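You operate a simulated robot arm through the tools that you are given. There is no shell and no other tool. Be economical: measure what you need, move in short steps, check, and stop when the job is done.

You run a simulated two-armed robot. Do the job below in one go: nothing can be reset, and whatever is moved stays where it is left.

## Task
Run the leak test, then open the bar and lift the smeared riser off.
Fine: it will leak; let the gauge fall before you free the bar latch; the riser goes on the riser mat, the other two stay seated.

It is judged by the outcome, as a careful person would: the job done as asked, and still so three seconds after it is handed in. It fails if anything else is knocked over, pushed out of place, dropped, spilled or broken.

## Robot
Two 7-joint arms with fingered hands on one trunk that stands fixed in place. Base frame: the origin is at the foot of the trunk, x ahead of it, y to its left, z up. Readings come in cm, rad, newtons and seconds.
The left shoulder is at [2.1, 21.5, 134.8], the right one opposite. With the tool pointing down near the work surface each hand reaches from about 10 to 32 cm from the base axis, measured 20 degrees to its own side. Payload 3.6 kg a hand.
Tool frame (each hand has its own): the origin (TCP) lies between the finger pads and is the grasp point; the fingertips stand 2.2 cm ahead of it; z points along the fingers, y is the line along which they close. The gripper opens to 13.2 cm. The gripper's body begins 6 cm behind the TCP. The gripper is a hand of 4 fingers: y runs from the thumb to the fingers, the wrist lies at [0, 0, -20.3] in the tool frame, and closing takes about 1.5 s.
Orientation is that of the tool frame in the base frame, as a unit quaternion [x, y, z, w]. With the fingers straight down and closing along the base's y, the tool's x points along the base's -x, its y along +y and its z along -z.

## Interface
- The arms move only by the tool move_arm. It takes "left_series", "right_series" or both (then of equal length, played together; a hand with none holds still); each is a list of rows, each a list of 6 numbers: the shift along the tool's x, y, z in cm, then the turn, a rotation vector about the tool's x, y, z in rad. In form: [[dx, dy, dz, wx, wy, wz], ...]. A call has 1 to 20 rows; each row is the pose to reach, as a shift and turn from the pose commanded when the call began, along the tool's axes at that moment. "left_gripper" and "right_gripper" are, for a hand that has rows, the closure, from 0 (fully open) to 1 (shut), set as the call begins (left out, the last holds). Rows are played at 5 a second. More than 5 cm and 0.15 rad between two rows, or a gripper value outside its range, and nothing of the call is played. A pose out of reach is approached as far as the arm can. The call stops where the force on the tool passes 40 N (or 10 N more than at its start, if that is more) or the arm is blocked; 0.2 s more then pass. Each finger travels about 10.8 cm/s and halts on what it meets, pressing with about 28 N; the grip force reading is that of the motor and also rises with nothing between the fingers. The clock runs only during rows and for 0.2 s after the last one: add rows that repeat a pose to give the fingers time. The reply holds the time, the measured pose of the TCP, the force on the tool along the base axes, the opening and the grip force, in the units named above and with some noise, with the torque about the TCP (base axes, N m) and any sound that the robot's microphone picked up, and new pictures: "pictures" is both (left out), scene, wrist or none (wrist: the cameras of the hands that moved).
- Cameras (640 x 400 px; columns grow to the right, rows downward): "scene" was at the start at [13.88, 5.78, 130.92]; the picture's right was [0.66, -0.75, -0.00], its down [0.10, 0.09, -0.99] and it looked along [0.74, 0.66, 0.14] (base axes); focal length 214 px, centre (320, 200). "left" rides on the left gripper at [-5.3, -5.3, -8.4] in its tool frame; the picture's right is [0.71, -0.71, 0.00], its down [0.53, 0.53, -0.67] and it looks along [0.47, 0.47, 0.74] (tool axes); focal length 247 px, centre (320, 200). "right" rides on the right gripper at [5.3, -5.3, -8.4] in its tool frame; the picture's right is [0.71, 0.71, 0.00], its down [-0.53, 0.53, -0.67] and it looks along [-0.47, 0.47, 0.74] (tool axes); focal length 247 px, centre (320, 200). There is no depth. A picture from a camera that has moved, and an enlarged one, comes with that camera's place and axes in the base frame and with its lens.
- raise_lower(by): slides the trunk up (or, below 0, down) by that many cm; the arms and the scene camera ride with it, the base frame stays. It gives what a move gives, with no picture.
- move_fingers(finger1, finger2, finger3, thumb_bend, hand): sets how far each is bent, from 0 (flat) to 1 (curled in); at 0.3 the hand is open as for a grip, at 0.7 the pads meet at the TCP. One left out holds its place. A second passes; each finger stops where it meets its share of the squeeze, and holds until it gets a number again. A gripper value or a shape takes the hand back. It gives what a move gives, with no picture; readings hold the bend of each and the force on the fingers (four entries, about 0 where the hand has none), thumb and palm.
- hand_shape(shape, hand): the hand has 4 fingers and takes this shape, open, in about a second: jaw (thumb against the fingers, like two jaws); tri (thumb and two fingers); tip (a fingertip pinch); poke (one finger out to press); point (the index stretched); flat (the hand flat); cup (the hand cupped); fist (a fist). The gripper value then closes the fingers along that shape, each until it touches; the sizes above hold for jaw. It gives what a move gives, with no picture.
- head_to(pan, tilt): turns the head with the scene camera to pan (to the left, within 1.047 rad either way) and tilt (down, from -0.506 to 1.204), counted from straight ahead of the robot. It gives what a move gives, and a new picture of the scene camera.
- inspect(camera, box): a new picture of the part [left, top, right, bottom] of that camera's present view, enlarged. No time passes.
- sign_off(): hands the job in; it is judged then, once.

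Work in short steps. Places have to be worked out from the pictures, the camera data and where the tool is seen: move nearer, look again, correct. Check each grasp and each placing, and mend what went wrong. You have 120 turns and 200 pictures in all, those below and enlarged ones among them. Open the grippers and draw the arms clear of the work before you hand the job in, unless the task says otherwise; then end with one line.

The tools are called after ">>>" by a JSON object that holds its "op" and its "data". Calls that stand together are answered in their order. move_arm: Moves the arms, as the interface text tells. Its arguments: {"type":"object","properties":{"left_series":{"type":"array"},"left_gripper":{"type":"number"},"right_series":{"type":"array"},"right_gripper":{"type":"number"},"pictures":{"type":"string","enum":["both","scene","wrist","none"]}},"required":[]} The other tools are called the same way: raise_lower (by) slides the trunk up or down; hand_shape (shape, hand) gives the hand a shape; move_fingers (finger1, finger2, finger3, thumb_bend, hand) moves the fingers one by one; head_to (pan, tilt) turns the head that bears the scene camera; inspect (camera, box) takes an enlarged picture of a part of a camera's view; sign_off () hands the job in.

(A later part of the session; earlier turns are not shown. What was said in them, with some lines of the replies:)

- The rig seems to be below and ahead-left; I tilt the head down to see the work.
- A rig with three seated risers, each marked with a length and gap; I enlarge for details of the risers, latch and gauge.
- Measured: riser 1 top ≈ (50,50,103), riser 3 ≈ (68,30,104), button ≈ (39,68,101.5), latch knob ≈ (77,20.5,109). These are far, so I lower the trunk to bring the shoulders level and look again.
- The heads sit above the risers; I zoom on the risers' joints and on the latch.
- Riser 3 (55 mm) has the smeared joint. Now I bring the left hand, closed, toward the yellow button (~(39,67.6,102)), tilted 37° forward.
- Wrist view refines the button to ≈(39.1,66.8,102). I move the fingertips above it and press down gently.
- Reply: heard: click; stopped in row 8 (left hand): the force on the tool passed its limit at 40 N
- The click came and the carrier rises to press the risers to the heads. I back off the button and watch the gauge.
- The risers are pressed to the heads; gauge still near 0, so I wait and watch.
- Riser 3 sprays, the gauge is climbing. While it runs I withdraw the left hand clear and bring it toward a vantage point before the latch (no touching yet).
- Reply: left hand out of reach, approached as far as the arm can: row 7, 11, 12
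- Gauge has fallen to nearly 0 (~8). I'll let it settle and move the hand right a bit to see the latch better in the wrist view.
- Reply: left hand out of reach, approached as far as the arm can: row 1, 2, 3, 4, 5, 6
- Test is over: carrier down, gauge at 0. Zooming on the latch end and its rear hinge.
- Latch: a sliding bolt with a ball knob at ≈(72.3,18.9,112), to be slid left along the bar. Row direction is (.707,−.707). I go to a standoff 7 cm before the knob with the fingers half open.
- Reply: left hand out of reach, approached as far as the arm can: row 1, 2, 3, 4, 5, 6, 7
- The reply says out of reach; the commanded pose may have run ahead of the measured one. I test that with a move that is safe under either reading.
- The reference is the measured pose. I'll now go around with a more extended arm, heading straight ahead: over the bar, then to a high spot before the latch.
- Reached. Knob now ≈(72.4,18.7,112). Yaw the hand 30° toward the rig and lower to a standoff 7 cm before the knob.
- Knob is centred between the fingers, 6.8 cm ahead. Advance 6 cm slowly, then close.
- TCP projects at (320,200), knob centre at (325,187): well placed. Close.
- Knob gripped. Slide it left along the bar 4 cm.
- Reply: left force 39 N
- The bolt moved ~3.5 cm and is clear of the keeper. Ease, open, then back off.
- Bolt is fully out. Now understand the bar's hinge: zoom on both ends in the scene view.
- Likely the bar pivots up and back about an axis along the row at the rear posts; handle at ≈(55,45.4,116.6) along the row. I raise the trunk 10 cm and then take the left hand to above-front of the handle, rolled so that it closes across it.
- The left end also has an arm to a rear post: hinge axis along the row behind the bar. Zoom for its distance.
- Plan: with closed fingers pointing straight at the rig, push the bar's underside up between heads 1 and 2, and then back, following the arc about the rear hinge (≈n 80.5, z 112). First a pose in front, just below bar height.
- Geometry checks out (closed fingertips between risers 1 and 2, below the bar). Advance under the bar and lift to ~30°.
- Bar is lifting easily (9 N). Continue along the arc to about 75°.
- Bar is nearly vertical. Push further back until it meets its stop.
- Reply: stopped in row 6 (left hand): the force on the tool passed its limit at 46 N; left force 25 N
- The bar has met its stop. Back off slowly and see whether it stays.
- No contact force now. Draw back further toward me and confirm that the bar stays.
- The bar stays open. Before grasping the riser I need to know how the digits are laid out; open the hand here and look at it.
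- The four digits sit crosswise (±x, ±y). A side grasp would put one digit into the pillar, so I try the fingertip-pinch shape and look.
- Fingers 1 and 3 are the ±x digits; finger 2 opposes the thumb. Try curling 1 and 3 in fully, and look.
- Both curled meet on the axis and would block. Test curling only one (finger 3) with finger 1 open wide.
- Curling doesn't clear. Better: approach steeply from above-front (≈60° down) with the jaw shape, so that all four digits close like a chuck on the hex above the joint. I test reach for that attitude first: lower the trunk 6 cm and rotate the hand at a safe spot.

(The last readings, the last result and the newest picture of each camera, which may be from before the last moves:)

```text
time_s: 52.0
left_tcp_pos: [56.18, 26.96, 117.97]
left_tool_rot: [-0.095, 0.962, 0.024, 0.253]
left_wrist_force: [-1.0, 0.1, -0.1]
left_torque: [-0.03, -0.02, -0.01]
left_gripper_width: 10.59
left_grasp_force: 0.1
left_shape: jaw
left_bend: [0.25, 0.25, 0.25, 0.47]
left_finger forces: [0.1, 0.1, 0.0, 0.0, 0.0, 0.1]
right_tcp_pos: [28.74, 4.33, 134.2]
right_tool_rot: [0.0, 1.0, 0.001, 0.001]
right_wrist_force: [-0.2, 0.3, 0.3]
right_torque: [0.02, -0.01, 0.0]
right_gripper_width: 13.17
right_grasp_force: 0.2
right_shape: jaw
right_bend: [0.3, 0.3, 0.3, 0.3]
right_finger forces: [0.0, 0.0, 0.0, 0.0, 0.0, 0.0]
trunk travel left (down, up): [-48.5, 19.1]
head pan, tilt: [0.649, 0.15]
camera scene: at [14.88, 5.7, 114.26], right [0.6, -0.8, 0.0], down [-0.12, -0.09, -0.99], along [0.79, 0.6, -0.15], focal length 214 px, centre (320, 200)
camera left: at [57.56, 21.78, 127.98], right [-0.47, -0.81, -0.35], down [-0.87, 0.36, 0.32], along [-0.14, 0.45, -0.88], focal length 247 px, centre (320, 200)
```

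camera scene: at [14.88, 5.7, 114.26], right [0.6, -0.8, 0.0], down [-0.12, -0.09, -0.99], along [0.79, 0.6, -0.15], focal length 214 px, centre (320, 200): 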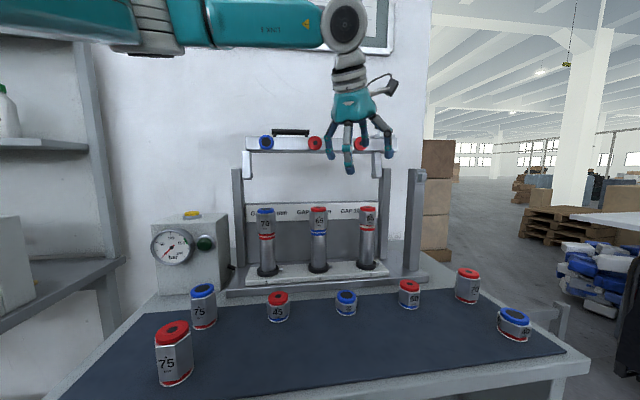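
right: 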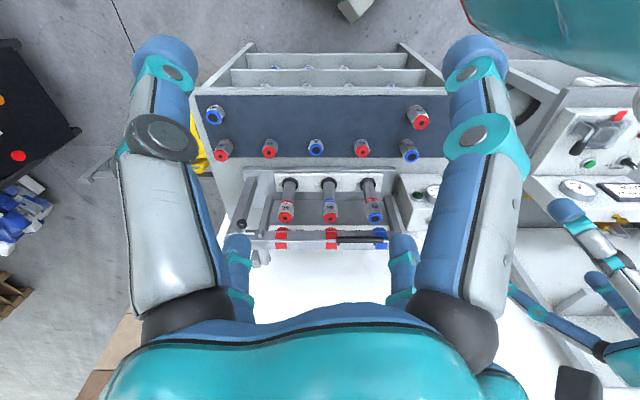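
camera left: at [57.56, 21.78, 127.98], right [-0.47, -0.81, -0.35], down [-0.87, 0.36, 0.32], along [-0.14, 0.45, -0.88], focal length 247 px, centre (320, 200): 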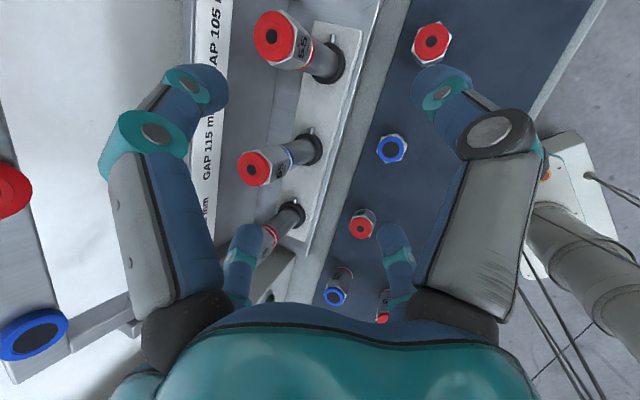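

Attitude reached. From this view riser 3's axis is ≈(70.2,30.7), top z≈103. Go to a standoff 9 cm short along the tool axis.

>>> {"op": "move_arm", "data": {"left_series": [[-1.1, 0.22, 3.08, 0, 0, 0], [-2.2, 0.44, 6.16, 0, 0, 0], [-3.35, 0.65, 9.24, 0, 0, 0], [-4.46, 0.87, 12.32, 0, 0, 0], [-4.46, 0.87, 12.32, 0, 0, 0]]}}

```text
time_s: 53.2
left_tcp_pos: [65.51, 29.56, 109.55]
left_tool_rot: [-0.094, 0.962, 0.025, 0.253]
left_wrist_force: [0.9, 0.3, -0.3]
left_torque: [-0.02, -0.01, 0.0]
left_gripper_width: 10.6
left_grasp_force: 0.0
left_shape: jaw
left_bend: [0.25, 0.25, 0.25, 0.47]
left_finger forces: [0.1, 0.0, 0.0, 0.1, 0.0, 0.1]
right_tcp_pos: [28.52, 4.38, 134.24]
right_tool_rot: [0.0, 1.0, 0.0, 0.001]
right_wrist_force: [-0.2, 0.3, 0.2]
right_torque: [0.0, 0.02, 0.01]
right_gripper_width: 13.18
right_grasp_force: 0.1
right_shape: jaw
right_bend: [0.3, 0.3, 0.3, 0.3]
right_finger forces: [0.0, 0.0, 0.0, 0.1, 0.1, 0.0]
trunk travel left (down, up): [-48.5, 19.1]
head pan, tilt: [0.649, 0.15]
camera scene: at [14.87, 5.7, 114.26], right [0.6, -0.8, 0.0], down [-0.12, -0.09, -0.99], along [0.79, 0.6, -0.15], focal length 214 px, centre (320, 200)
camera left: at [67.11, 24.44, 119.49], right [-0.47, -0.81, -0.35], down [-0.87, 0.36, 0.32], along [-0.14, 0.45, -0.88], focal length 247 px, centre (320, 200)
```

scene: 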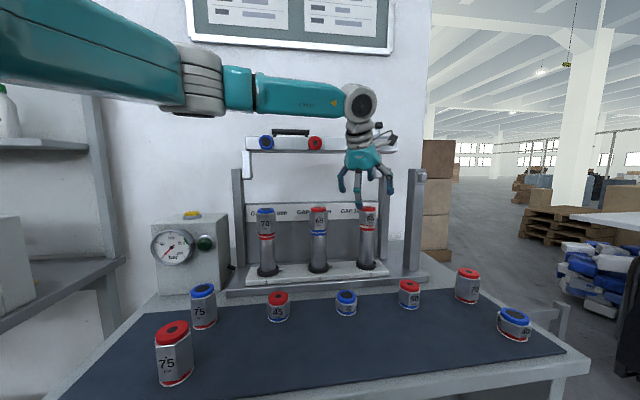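
left: 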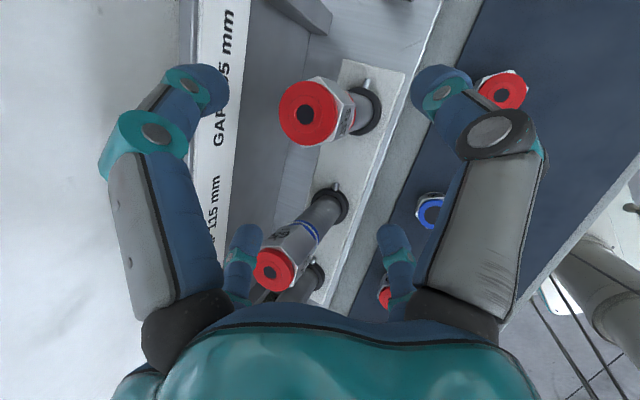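

Cap centre ≈(70.35,30.6). Advance 9.25 cm along the tool axis so the digits straddle the hex.

>>> {"op": "move_arm", "data": {"left_series": [[-0.1, 0, 2.5, 0, 0, 0], [-0.2, 0.03, 5, 0, 0, 0], [-0.27, 0.05, 7, 0, 0, 0], [-0.32, 0.06, 8.3, 0, 0, 0], [-0.36, 0.07, 9.25, 0, 0, 0], [-0.36, 0.07, 9.25, 0, 0, 0]]}}

>>> {"op": "inspect", "data": {"camera": "scene", "box": [325, 150, 421, 280]}}

```text
time_s: 54.6
left_tcp_pos: [70.33, 30.66, 101.49]
left_tool_rot: [-0.095, 0.963, 0.025, 0.253]
left_wrist_force: [0.0, -0.2, 0.3]
left_torque: [0.0, 0.02, 0.01]
left_gripper_width: 10.57
left_grasp_force: 0.1
left_shape: jaw
left_bend: [0.25, 0.25, 0.25, 0.47]
left_finger forces: [0.0, 0.0, 0.0, 0.0, 0.0, 0.2]
right_tcp_pos: [28.69, 4.46, 134.16]
right_tool_rot: [0.0, 1.0, 0.0, 0.001]
right_wrist_force: [-0.2, 0.8, 0.2]
right_torque: [0.01, 0.0, -0.01]
right_gripper_width: 13.19
right_grasp_force: 0.0
right_shape: jaw
right_bend: [0.3, 0.3, 0.3, 0.3]
right_finger forces: [0.0, 0.0, 0.0, 0.1, 0.0, 0.1]
trunk travel left (down, up): [-48.5, 19.1]
head pan, tilt: [0.649, 0.15]
camera scene: at [14.92, 5.71, 114.25], right [0.6, -0.8, 0.0], down [-0.12, -0.09, -0.99], along [0.79, 0.6, -0.15], focal length 214 px, centre (320, 200)
camera left: at [71.9, 25.51, 111.53], right [-0.47, -0.81, -0.35], down [-0.87, 0.36, 0.32], along [-0.14, 0.45, -0.88], focal length 247 px, centre (320, 200)
```

scene: 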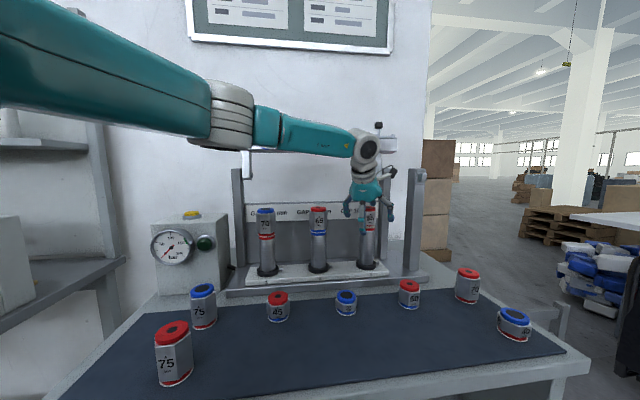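
left: 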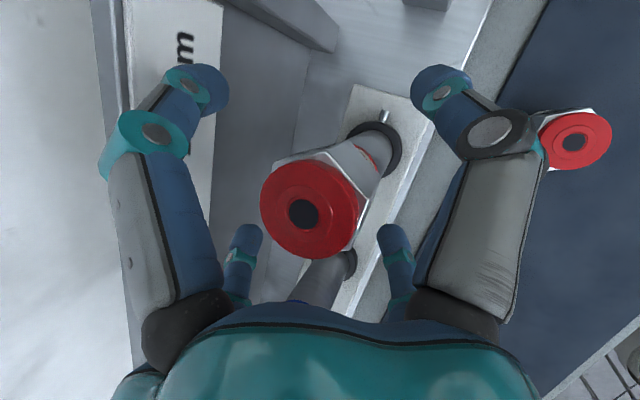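

```text
3.08 times, centred on (373, 215) of scene
camera zoom: at [14.92, 5.71, 114.25], right [0.6, -0.8, 0.0], down [-0.12, -0.09, -0.99], along [0.79, 0.6, -0.15], focal length 660 px, centre (157, 154)
```

zoom: 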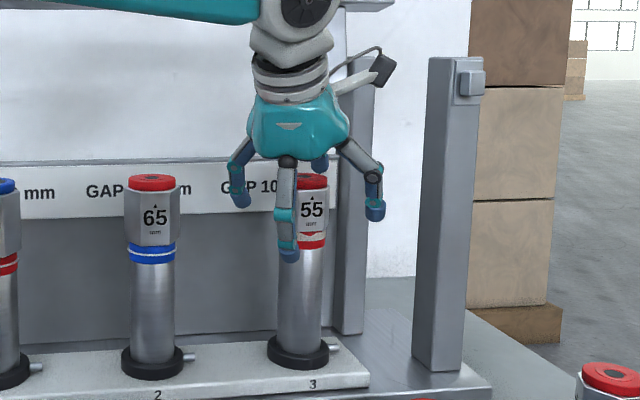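

The front digit's tip sits near the joint, so I raise 0.9 cm first to keep all digits on the hex, then close.

>>> {"op": "move_arm", "data": {"left_series": [[-0.45, 0, -0.78, 0, 0, 0], [-0.45, 0, -0.78, 0, 0, 0]], "pictures": "none"}}

>>> {"op": "move_arm", "data": {"left_series": [[0, 0, 0, 0, 0, 0], [0, 0, 0, 0, 0, 0], [0, 0, 0, 0, 0, 0], [0, 0, 0, 0, 0, 0], [0, 0, 0, 0, 0, 0], [0, 0, 0, 0, 0, 0]], "left_gripper": 1}}

>>> {"op": "inspect", "data": {"camera": "scene", "box": [325, 150, 421, 280]}}

```text
time_s: 55.2
left_tcp_pos: [70.3, 30.67, 102.46]
left_tool_rot: [-0.096, 0.963, 0.025, 0.252]
left_wrist_force: [1.0, -0.6, 0.3]
left_torque: [0.0, 0.01, 0.01]
left_gripper_width: 10.6
left_grasp_force: 0.0
left_shape: jaw
left_bend: [0.25, 0.25, 0.25, 0.47]
left_finger forces: [0.0, 0.0, 0.0, 0.0, 0.0, 0.1]
right_tcp_pos: [28.77, 4.5, 134.17]
right_tool_rot: [0.0, 1.0, 0.0, 0.0]
right_wrist_force: [0.2, -0.3, 0.6]
right_torque: [-0.04, 0.0, -0.02]
right_gripper_width: 13.19
right_grasp_force: 0.1
right_shape: jaw
right_bend: [0.3, 0.3, 0.3, 0.3]
right_finger forces: [0.0, 0.0, 0.1, 0.1, 0.0, 0.1]
trunk travel left (down, up): [-48.5, 19.1]
head pan, tilt: [0.649, 0.15]
```

```text
time_s: 56.6
left_tcp_pos: [70.25, 30.72, 102.52]
left_tool_rot: [-0.095, 0.962, 0.025, 0.253]
left_wrist_force: [-1.9, 1.1, 3.3]
left_torque: [0.07, 0.18, -0.04]
left_gripper_width: 4.12
left_grasp_force: 28.2
left_shape: jaw
left_bend: [0.79, 0.79, 0.36, 0.7]
left_finger forces: [22.1, 26.7, 21.9, 0.0, 26.6, 0.1]
right_tcp_pos: [28.55, 4.37, 134.12]
right_tool_rot: [0.0, 1.0, 0.0, 0.001]
right_wrist_force: [-0.8, 0.2, -0.5]
right_torque: [0.01, -0.01, 0.01]
right_gripper_width: 13.21
right_grasp_force: 0.1
right_shape: jaw
right_bend: [0.3, 0.3, 0.3, 0.3]
right_finger forces: [0.1, 0.1, 0.0, 0.0, 0.1, 0.0]
trunk travel left (down, up): [-48.5, 19.1]
head pan, tilt: [0.649, 0.15]
camera scene: at [14.89, 5.7, 114.26], right [0.6, -0.8, 0.0], down [-0.12, -0.09, -0.99], along [0.79, 0.6, -0.15], focal length 214 px, centre (320, 200)
camera left: at [71.86, 25.54, 112.5], right [-0.47, -0.81, -0.35], down [-0.87, 0.36, 0.32], along [-0.14, 0.45, -0.88], focal length 247 px, centre (320, 200)
```

scene: 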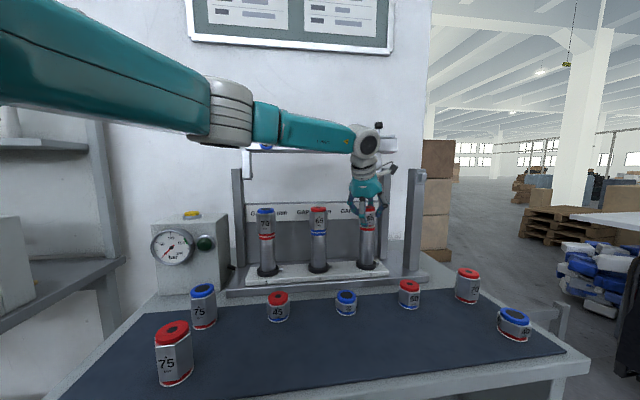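
left: 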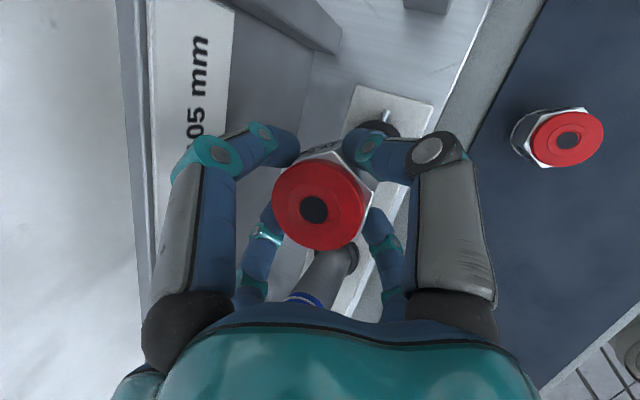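

```text
3.08 times, centred on (373, 215) of scene
camera zoom: at [14.89, 5.7, 114.26], right [0.6, -0.8, 0.0], down [-0.12, -0.09, -0.99], along [0.79, 0.6, -0.15], focal length 660 px, centre (157, 154)
```

zoom: 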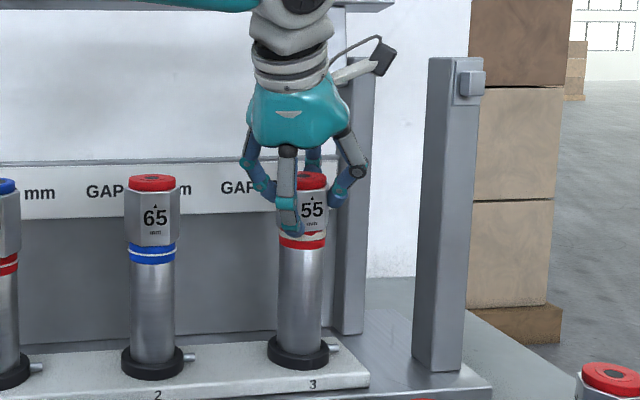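

Grip solid (4.1 cm, all four digits). Lift straight up slowly.

>>> {"op": "move_arm", "data": {"left_series": [[-0.25, 0, -0.43, 0, 0, 0], [-0.5, 0, -0.87, 0, 0, 0], [-0.75, 0, -1.3, 0, 0, 0], [-1.0, 0, -1.73, 0, 0, 0], [-1.5, 0, -2.6, 0, 0, 0], [-2.0, 0, -3.47, 0, 0, 0], [-2.5, 0, -4.34, 0, 0, 0], [-3.0, 0, -5.2, 0, 0, 0]], "pictures": "scene"}}

>>> {"op": "inspect", "data": {"camera": "scene", "box": [325, 130, 421, 280]}}

```text
time_s: 58.4
left_tcp_pos: [70.34, 30.77, 108.41]
left_tool_rot: [-0.095, 0.962, 0.026, 0.253]
left_wrist_force: [0.0, 0.0, -1.5]
left_torque: [0.01, -0.01, -0.01]
left_gripper_width: 4.1
left_grasp_force: 27.6
left_shape: jaw
left_bend: [0.79, 0.79, 0.36, 0.7]
left_finger forces: [21.8, 26.6, 20.3, 0.0, 26.9, 0.1]
right_tcp_pos: [28.79, 4.52, 134.1]
right_tool_rot: [0.0, 1.0, 0.0, 0.001]
right_wrist_force: [-0.1, 0.5, 0.1]
right_torque: [-0.03, 0.03, 0.03]
right_gripper_width: 13.2
right_grasp_force: 0.0
right_shape: jaw
right_bend: [0.3, 0.3, 0.3, 0.3]
right_finger forces: [0.1, 0.0, 0.0, 0.1, 0.0, 0.0]
trunk travel left (down, up): [-48.5, 19.1]
head pan, tilt: [0.649, 0.15]
camera scene: at [14.95, 5.71, 114.25], right [0.6, -0.8, 0.0], down [-0.12, -0.09, -0.99], along [0.79, 0.6, -0.15], focal length 214 px, centre (320, 200)
```

scene: 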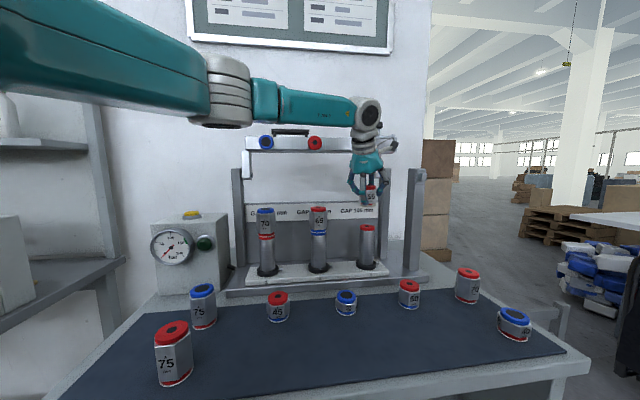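

```text
2.67 times, centred on (373, 205) of scene
camera zoom: at [14.95, 5.71, 114.25], right [0.6, -0.8, 0.0], down [-0.12, -0.09, -0.99], along [0.79, 0.6, -0.15], focal length 572 px, centre (179, 187)
```

zoom: 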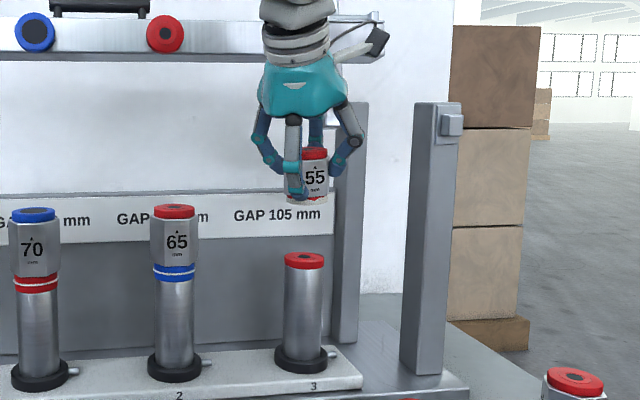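

Riser is off; the other two stay seated. Carry it back over the free area of the mat, hovering at ≈(46,20.5).

>>> {"op": "move_arm", "data": {"left_series": [[3.94, -0.75, -0.55, 0, 0, 0], [7.9, -1.5, -1.1, 0, 0, 0], [11.8, -2.25, -1.65, 0, 0, 0], [15.8, -3.0, -2.2, 0, 0, 0], [19.7, -3.76, -2.75, 0, 0, 0], [23.7, -4.5, -3.3, 0, 0, 0], [27.6, -5.26, -3.85, 0, 0, 0], [27.6, -5.26, -3.85, 0, 0, 0]]}}

>>> {"op": "head_to", "data": {"pan": 0.5, "tilt": 0.55}}

```text
time_s: 60.2
left_tcp_pos: [45.85, 20.59, 98.22]
left_tool_rot: [-0.095, 0.962, 0.024, 0.253]
left_wrist_force: [0.4, -0.5, -1.9]
left_torque: [0.02, 0.01, 0.01]
left_gripper_width: 4.12
left_grasp_force: 28.3
left_shape: jaw
left_bend: [0.79, 0.79, 0.36, 0.7]
left_finger forces: [21.9, 26.6, 20.4, 0.0, 26.8, 0.0]
right_tcp_pos: [28.75, 4.54, 134.12]
right_tool_rot: [-0.001, 1.0, -0.001, 0.001]
right_wrist_force: [-0.7, 0.3, -0.3]
right_torque: [0.01, 0.01, 0.0]
right_gripper_width: 13.18
right_grasp_force: 0.1
right_shape: jaw
right_bend: [0.3, 0.3, 0.3, 0.3]
right_finger forces: [0.1, 0.1, 0.0, 0.0, 0.1, 0.0]
trunk travel left (down, up): [-48.5, 19.1]
head pan, tilt: [0.649, 0.15]
camera scene: at [14.95, 5.71, 114.25], right [0.6, -0.8, 0.0], down [-0.12, -0.09, -0.99], along [0.79, 0.6, -0.15], focal length 214 px, centre (320, 200)
camera left: at [47.45, 15.41, 108.2], right [-0.46, -0.81, -0.35], down [-0.87, 0.36, 0.32], along [-0.14, 0.45, -0.88], focal length 247 px, centre (320, 200)
```

scene: 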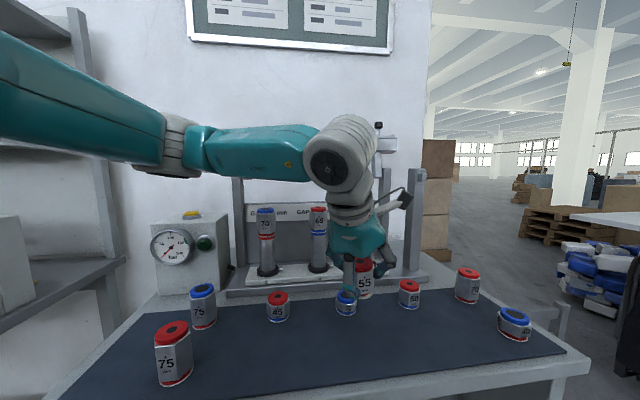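
left: 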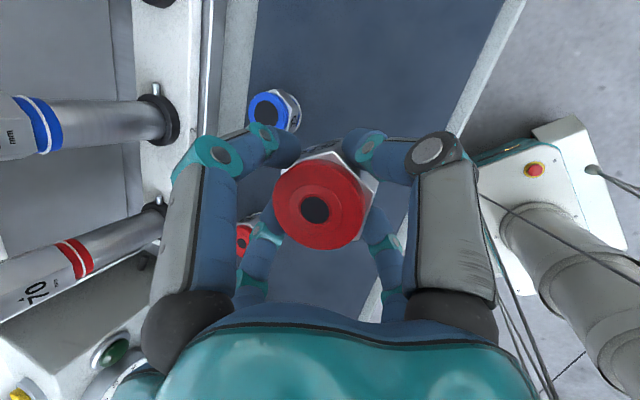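

```text
time_s: 61.1
left_tcp_pos: [45.87, 20.57, 98.23]
left_tool_rot: [-0.096, 0.963, 0.025, 0.252]
left_wrist_force: [-0.2, 0.3, -2.7]
left_torque: [-0.03, -0.05, -0.01]
left_gripper_width: 4.1
left_grasp_force: 28.3
left_shape: jaw
left_bend: [0.79, 0.79, 0.36, 0.7]
left_finger forces: [21.9, 26.5, 20.4, 0.0, 26.9, 0.0]
right_tcp_pos: [28.79, 4.44, 134.07]
right_tool_rot: [0.0, 1.0, 0.0, 0.001]
right_wrist_force: [0.6, -0.4, 0.1]
right_torque: [0.02, -0.01, 0.0]
right_gripper_width: 13.22
right_grasp_force: 0.0
right_shape: jaw
right_bend: [0.3, 0.3, 0.3, 0.3]
right_finger forces: [0.1, 0.1, 0.0, 0.0, 0.1, 0.0]
trunk travel left (down, up): [-48.5, 19.1]
head pan, tilt: [0.499, 0.55]
camera scene: at [15.43, 4.4, 110.56], right [0.48, -0.88, 0.0], down [-0.46, -0.25, -0.85], along [0.75, 0.41, -0.52], focal length 214 px, centre (320, 200)
```

scene: 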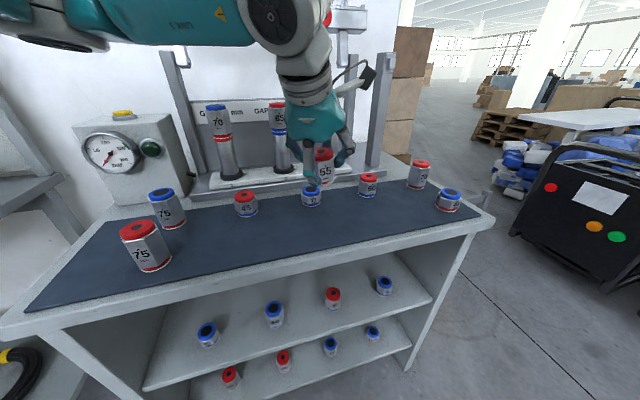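

Spot below is clear mat, ~5 cm inside its edge. Descend to just above, then in fine steps.

>>> {"op": "move_arm", "data": {"left_series": [[1.5, 0, 2.6, 0, 0, 0], [3.0, 0, 5.2, 0, 0, 0], [4.0, 0, 6.95, 0, 0, 0], [4.5, 0, 7.8, 0, 0, 0], [4.5, 0, 7.8, 0, 0, 0]], "pictures": "scene"}}

>>> {"op": "inspect", "data": {"camera": "scene", "box": [260, 130, 420, 250]}}

```text
time_s: 62.3
left_tcp_pos: [45.88, 20.5, 89.27]
left_tool_rot: [-0.096, 0.963, 0.025, 0.252]
left_wrist_force: [0.2, 0.5, -2.3]
left_torque: [0.0, -0.01, 0.0]
left_gripper_width: 4.11
left_grasp_force: 27.6
left_shape: jaw
left_bend: [0.79, 0.79, 0.36, 0.7]
left_finger forces: [21.8, 26.6, 20.4, 0.0, 26.7, 0.1]
right_tcp_pos: [28.79, 4.56, 134.12]
right_tool_rot: [0.0, 1.0, 0.0, 0.001]
right_wrist_force: [0.1, 0.1, -0.1]
right_torque: [0.0, 0.04, -0.03]
right_gripper_width: 13.19
right_grasp_force: 0.1
right_shape: jaw
right_bend: [0.3, 0.3, 0.3, 0.3]
right_finger forces: [0.1, 0.0, 0.1, 0.1, 0.0, 0.0]
trunk travel left (down, up): [-48.5, 19.1]
head pan, tilt: [0.499, 0.55]
camera scene: at [15.43, 4.4, 110.55], right [0.48, -0.88, 0.0], down [-0.46, -0.25, -0.85], along [0.75, 0.41, -0.52], focal length 214 px, centre (320, 200)
```

scene: 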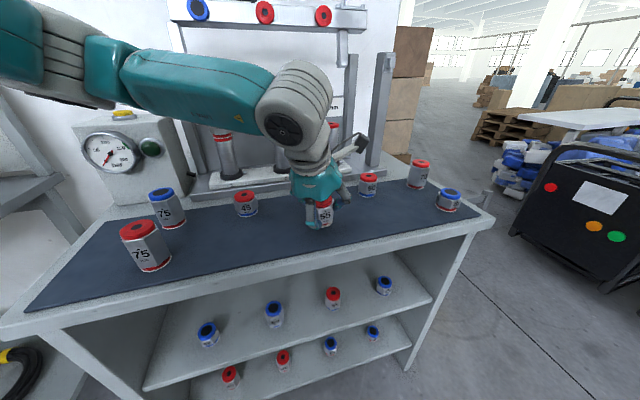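

```text
3.33 times, centred on (340, 190) of scene
camera zoom: at [15.43, 4.4, 110.55], right [0.48, -0.88, 0.0], down [-0.46, -0.25, -0.85], along [0.75, 0.41, -0.52], focal length 715 px, centre (253, 233)
```

zoom: 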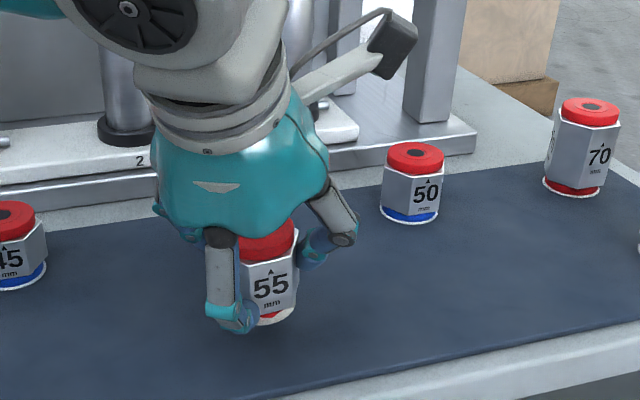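

Close to the mat. Fine descent.

>>> {"op": "move_arm", "data": {"left_series": [[0.15, 0, 0.26, 0, 0, 0], [0.3, 0, 0.52, 0, 0, 0], [0.45, 0, 0.78, 0, 0, 0], [0.6, 0, 1.04, 0, 0, 0], [0.6, 0, 1.04, 0, 0, 0]], "pictures": "none"}}

>>> {"op": "inspect", "data": {"camera": "scene", "box": [290, 180, 370, 240]}}

```text
time_s: 63.5
left_tcp_pos: [45.96, 20.39, 88.12]
left_tool_rot: [-0.095, 0.963, 0.024, 0.253]
left_wrist_force: [0.2, -0.6, -2.7]
left_torque: [-0.01, 0.02, 0.0]
left_gripper_width: 4.12
left_grasp_force: 28.0
left_shape: jaw
left_bend: [0.79, 0.79, 0.36, 0.7]
left_finger forces: [21.9, 26.7, 20.4, 0.0, 26.7, 0.0]
right_tcp_pos: [28.72, 4.46, 134.18]
right_tool_rot: [0.0, 1.0, 0.0, 0.001]
right_wrist_force: [1.2, -0.1, -0.2]
right_torque: [0.04, -0.01, 0.02]
right_gripper_width: 13.18
right_grasp_force: 0.2
right_shape: jaw
right_bend: [0.3, 0.3, 0.3, 0.3]
right_finger forces: [0.1, 0.1, 0.1, 0.0, 0.1, 0.0]
trunk travel left (down, up): [-48.5, 19.1]
head pan, tilt: [0.499, 0.55]
```

```text
6.67 times, centred on (330, 210) of scene
camera zoom: at [15.43, 4.4, 110.55], right [0.48, -0.88, 0.0], down [-0.46, -0.25, -0.85], along [0.75, 0.41, -0.52], focal length 1430 px, centre (253, 133)
```

zoom: 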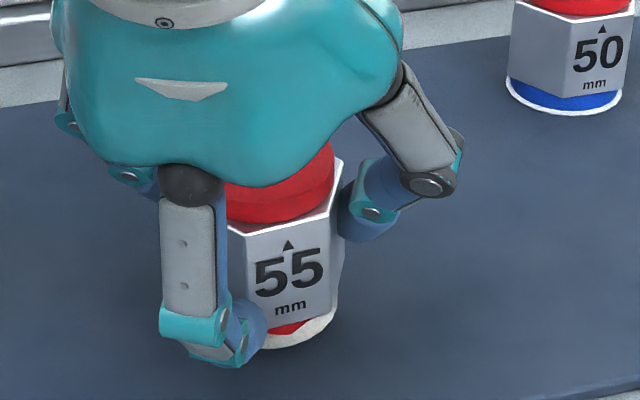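

Still no contact force; continue in 0.2 cm steps.

>>> {"op": "move_arm", "data": {"left_series": [[0.1, 0, 0.17, 0, 0, 0], [0.2, 0, 0.35, 0, 0, 0], [0.3, 0, 0.52, 0, 0, 0], [0.3, 0, 0.52, 0, 0, 0]], "pictures": "none"}}

>>> {"op": "inspect", "data": {"camera": "scene", "box": [290, 180, 370, 240]}}

```text
time_s: 64.5
left_tcp_pos: [45.99, 20.47, 87.5]
left_tool_rot: [-0.095, 0.962, 0.025, 0.254]
left_wrist_force: [-0.7, 0.5, 1.9]
left_torque: [0.04, 0.12, -0.01]
left_gripper_width: 4.08
left_grasp_force: 28.0
left_shape: jaw
left_bend: [0.79, 0.79, 0.36, 0.7]
left_finger forces: [22.5, 26.7, 21.8, 0.1, 26.7, 0.0]
right_tcp_pos: [28.72, 4.48, 134.12]
right_tool_rot: [-0.001, 1.0, -0.001, 0.001]
right_wrist_force: [1.2, -0.3, -0.3]
right_torque: [-0.01, 0.02, 0.0]
right_gripper_width: 13.19
right_grasp_force: 0.0
right_shape: jaw
right_bend: [0.3, 0.3, 0.3, 0.3]
right_finger forces: [0.0, 0.0, 0.0, 0.1, 0.0, 0.1]
trunk travel left (down, up): [-48.5, 19.1]
head pan, tilt: [0.499, 0.55]
```

```text
6.67 times, centred on (330, 210) of scene
camera zoom: at [15.4, 4.39, 110.56], right [0.48, -0.88, 0.0], down [-0.46, -0.25, -0.85], along [0.75, 0.41, -0.52], focal length 1430 px, centre (253, 133)
```

zoom: 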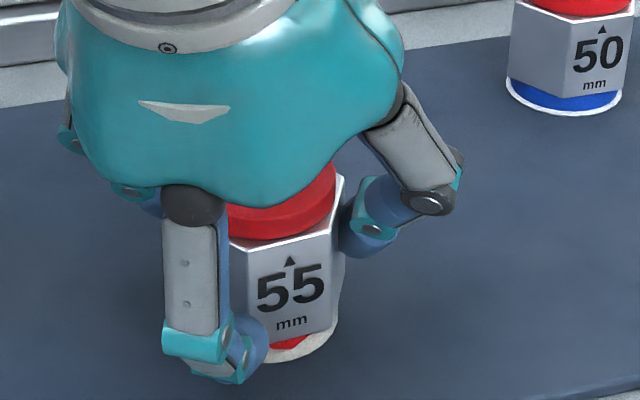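

Contact felt (force change ≈+4.6 N). Open the fingers moderately.

>>> {"op": "move_arm", "data": {"left_series": [[0, 0, 0, 0, 0, 0], [0, 0, 0, 0, 0, 0], [0, 0, 0, 0, 0, 0], [0, 0, 0, 0, 0, 0], [0, 0, 0, 0, 0, 0]], "left_gripper": 0.35}}

>>> {"op": "inspect", "data": {"camera": "scene", "box": [290, 180, 370, 240]}}

```text
time_s: 65.7
left_tcp_pos: [45.93, 20.35, 87.62]
left_tool_rot: [-0.096, 0.962, 0.025, 0.253]
left_wrist_force: [-0.1, -0.5, 0.6]
left_torque: [0.01, 0.03, -0.03]
left_gripper_width: 8.53
left_grasp_force: 0.0
left_shape: jaw
left_bend: [0.3, 0.3, 0.3, 0.7]
left_finger forces: [0.1, 0.0, 0.0, 0.0, 0.0, 0.0]
right_tcp_pos: [28.8, 4.39, 134.16]
right_tool_rot: [0.0, 1.0, 0.0, 0.001]
right_wrist_force: [-0.1, -0.3, 0.7]
right_torque: [0.02, 0.01, 0.03]
right_gripper_width: 13.17
right_grasp_force: 0.1
right_shape: jaw
right_bend: [0.3, 0.3, 0.3, 0.3]
right_finger forces: [0.0, 0.0, 0.0, 0.0, 0.0, 0.1]
trunk travel left (down, up): [-48.5, 19.1]
head pan, tilt: [0.499, 0.55]
camera scene: at [15.41, 4.39, 110.55], right [0.48, -0.88, 0.0], down [-0.46, -0.25, -0.85], along [0.75, 0.41, -0.52], focal length 214 px, centre (320, 200)
camera left: at [47.47, 15.27, 97.45], right [-0.47, -0.81, -0.35], down [-0.87, 0.36, 0.32], along [-0.14, 0.45, -0.88], focal length 247 px, centre (320, 200)
```

scene: 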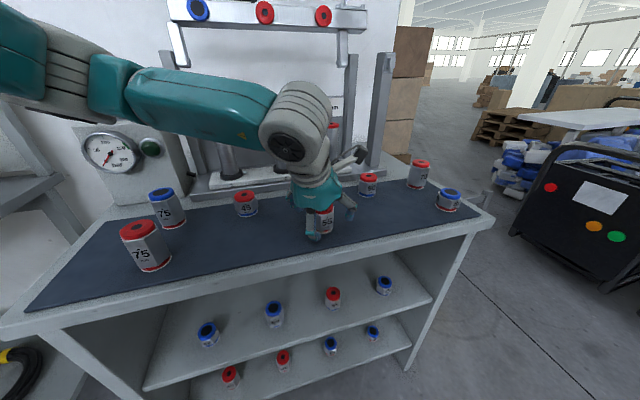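
left: 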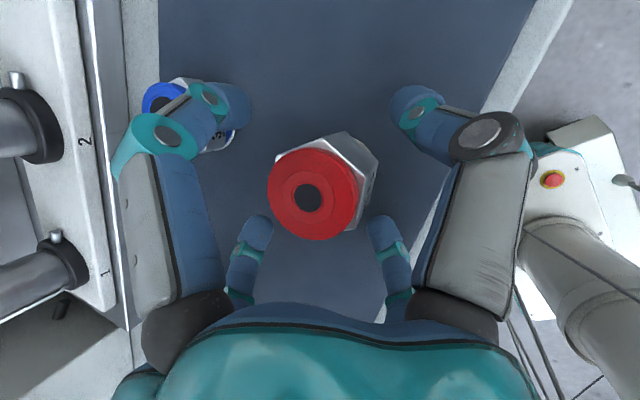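

```text
6.67 times, centred on (330, 210) of scene
camera zoom: at [15.41, 4.39, 110.55], right [0.48, -0.88, 0.0], down [-0.46, -0.25, -0.85], along [0.75, 0.41, -0.52], focal length 1430 px, centre (253, 133)
```

zoom: 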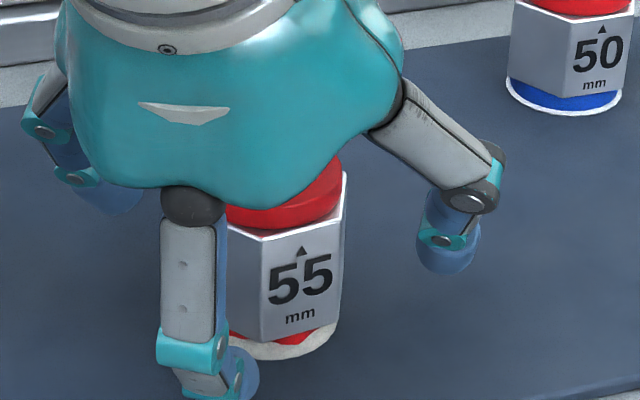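

The riser stands upright and free. Withdraw back along the tool axis, up and away.

>>> {"op": "move_arm", "data": {"left_series": [[0, 0, -1.5, 0, 0, 0], [0, 0, -3, 0, 0, 0], [0, 0, -6, 0, 0, 0], [0, 0, -10, 0, 0, 0], [0, 0, -14, 0, 0, 0], [0, 0, -18, 0, 0, 0]]}}

```text
time_s: 67.1
left_tcp_pos: [37.14, 18.59, 103.25]
left_tool_rot: [-0.095, 0.963, 0.025, 0.253]
left_wrist_force: [0.5, -0.3, 0.3]
left_torque: [0.02, -0.03, -0.02]
left_gripper_width: 8.54
left_grasp_force: 0.0
left_shape: jaw
left_bend: [0.3, 0.3, 0.3, 0.7]
left_finger forces: [0.0, 0.0, 0.1, 0.0, 0.1, 0.0]
right_tcp_pos: [28.61, 4.31, 134.13]
right_tool_rot: [-0.001, 1.0, 0.001, 0.001]
right_wrist_force: [0.1, 0.5, -0.5]
right_torque: [0.0, 0.0, 0.02]
right_gripper_width: 13.18
right_grasp_force: 0.1
right_shape: jaw
right_bend: [0.3, 0.3, 0.3, 0.3]
right_finger forces: [0.0, 0.1, 0.0, 0.1, 0.0, 0.0]
trunk travel left (down, up): [-48.5, 19.1]
head pan, tilt: [0.499, 0.55]
camera scene: at [15.38, 4.36, 110.56], right [0.48, -0.88, 0.0], down [-0.46, -0.25, -0.85], along [0.75, 0.41, -0.52], focal length 214 px, centre (320, 200)
camera left: at [38.72, 13.48, 113.18], right [-0.47, -0.81, -0.35], down [-0.87, 0.36, 0.32], along [-0.14, 0.45, -0.88], focal length 247 px, centre (320, 200)
```

scene: 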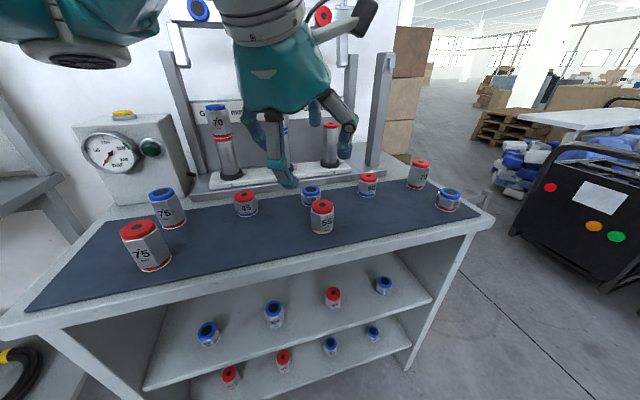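
left: 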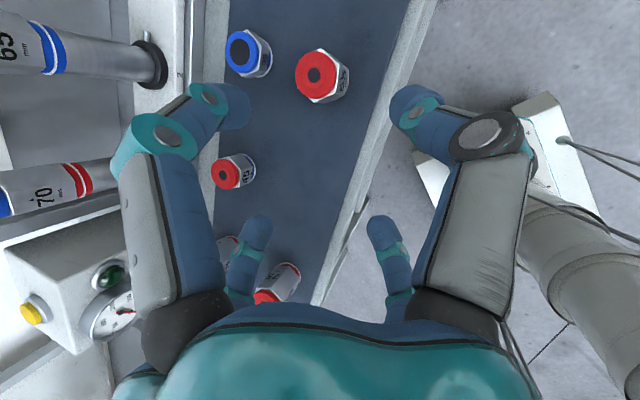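

Riser 55 stands on the mat. I open the gripper, draw the arm further up and back, and check the whole scene.

>>> {"op": "move_arm", "data": {"left_series": [[0, 0, -4, 0, 0, 0], [0, 2, -8, 0, 0, 0], [2, 5, -11, 0, 0, 0], [5, 8, -14, 0, 0, 0], [6, 11, -17, 0, 0, 0], [6, 11, -17, 0, 0, 0], [6, 11, -17, 0, 0, 0]], "left_gripper": 0, "pictures": "none"}}

>>> {"op": "head_to", "data": {"pan": 0.65, "tilt": 0.35}}

```text
refused: row 4 steps farther than a row can; nothing moved
```

```text
time_s: 67.8
left_tcp_pos: [37.16, 18.58, 103.09]
left_tool_rot: [-0.094, 0.963, 0.025, 0.252]
left_wrist_force: [0.0, 0.0, -0.4]
left_torque: [0.03, 0.0, -0.02]
left_gripper_width: 8.51
left_grasp_force: 0.2
left_shape: jaw
left_bend: [0.3, 0.3, 0.3, 0.7]
left_finger forces: [0.1, 0.0, 0.1, 0.0, 0.0, 0.0]
right_tcp_pos: [28.59, 4.41, 134.16]
right_tool_rot: [0.0, 1.0, 0.0, 0.001]
right_wrist_force: [0.1, 0.2, -0.4]
right_torque: [-0.03, 0.0, 0.0]
right_gripper_width: 13.18
right_grasp_force: 0.0
right_shape: jaw
right_bend: [0.3, 0.3, 0.3, 0.3]
right_finger forces: [0.0, 0.0, 0.0, 0.1, 0.0, 0.0]
trunk travel left (down, up): [-48.5, 19.1]
head pan, tilt: [0.649, 0.351]
camera scene: at [14.95, 5.71, 112.37], right [0.6, -0.8, 0.0], down [-0.28, -0.21, -0.94], along [0.75, 0.57, -0.34], focal length 214 px, centre (320, 200)
```

scene: 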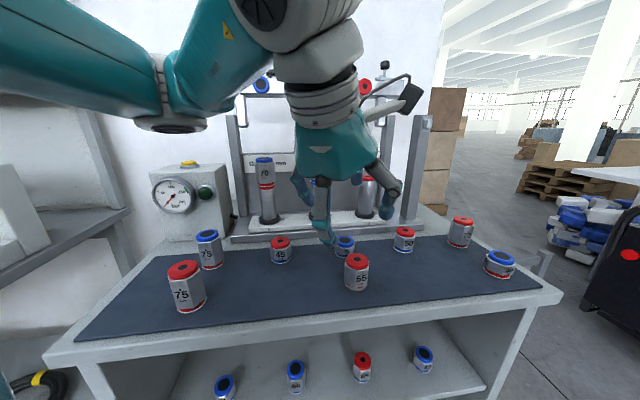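

One step was too long; repeat with shorter steps, mostly up and to the left of the view.

>>> {"op": "move_arm", "data": {"left_series": [[0, 0, -4, 0, 0, 0], [0, 2, -8, 0, 0, 0], [0, 5, -11, 0, 0, 0], [0, 8, -14, 0, 0, 0], [0, 11, -17, 0, 0, 0], [0, 14, -19, 0, 0, 0], [0, 14, -19, 0, 0, 0], [0, 14, -19, 0, 0, 0]], "left_gripper": 0, "pictures": "scene"}}

>>> {"op": "inspect", "data": {"camera": "scene", "box": [140, 60, 460, 320]}}

```text
time_s: 69.6
left_tcp_pos: [31.4, 31.42, 120.83]
left_tool_rot: [-0.095, 0.963, 0.024, 0.252]
left_wrist_force: [0.9, 1.2, 0.7]
left_torque: [0.02, -0.03, 0.03]
left_gripper_width: 13.18
left_grasp_force: 0.0
left_shape: jaw
left_bend: [0.3, 0.3, 0.3, 0.3]
left_finger forces: [0.1, 0.0, 0.0, 0.1, 0.1, 0.0]
left hand out of reach, approached as far as the arm can: row 2, 3, 4, 5, 6, 7, 8
right_tcp_pos: [28.51, 4.47, 134.18]
right_tool_rot: [-0.001, 1.0, 0.0, 0.002]
right_wrist_force: [0.1, -0.4, 0.1]
right_torque: [0.0, 0.0, 0.02]
right_gripper_width: 13.21
right_grasp_force: 0.1
right_shape: jaw
right_bend: [0.3, 0.3, 0.3, 0.3]
right_finger forces: [0.0, 0.0, 0.0, 0.0, 0.0, 0.0]
trunk travel left (down, up): [-48.5, 19.1]
head pan, tilt: [0.649, 0.351]
camera scene: at [14.8, 5.67, 112.4], right [0.6, -0.8, 0.0], down [-0.27, -0.21, -0.94], along [0.75, 0.57, -0.34], focal length 214 px, centre (320, 200)
```

scene: 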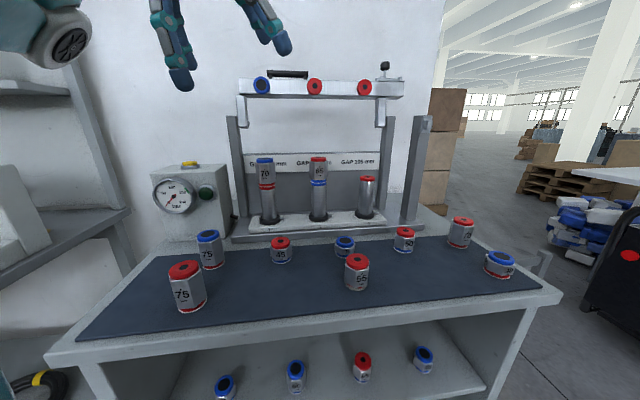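

```text
1.54 times, centred on (300, 190) of scene
camera zoom: at [14.8, 5.67, 112.4], right [0.6, -0.8, 0.0], down [-0.27, -0.21, -0.94], along [0.75, 0.57, -0.34], focal length 330 px, centre (351, 215)
```

zoom: 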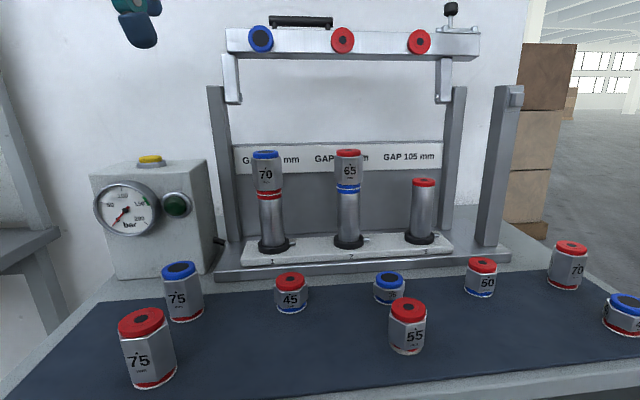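

All is in order: bar open and holding, risers 70 and 65 seated, the smeared 55 upright on the mat, gauge at 0, hands open and clear.

>>> {"op": "sign_off", "data": {}}

```text
The job is handed in.
```

I ran the leak test: riser 3 leaked as expected, and I let the gauge fall to 0 before freeing the latch. The bar is open and holding. The smeared 55 mm riser stands on the riser mat, and the 70 and 65 mm risers are still seated.
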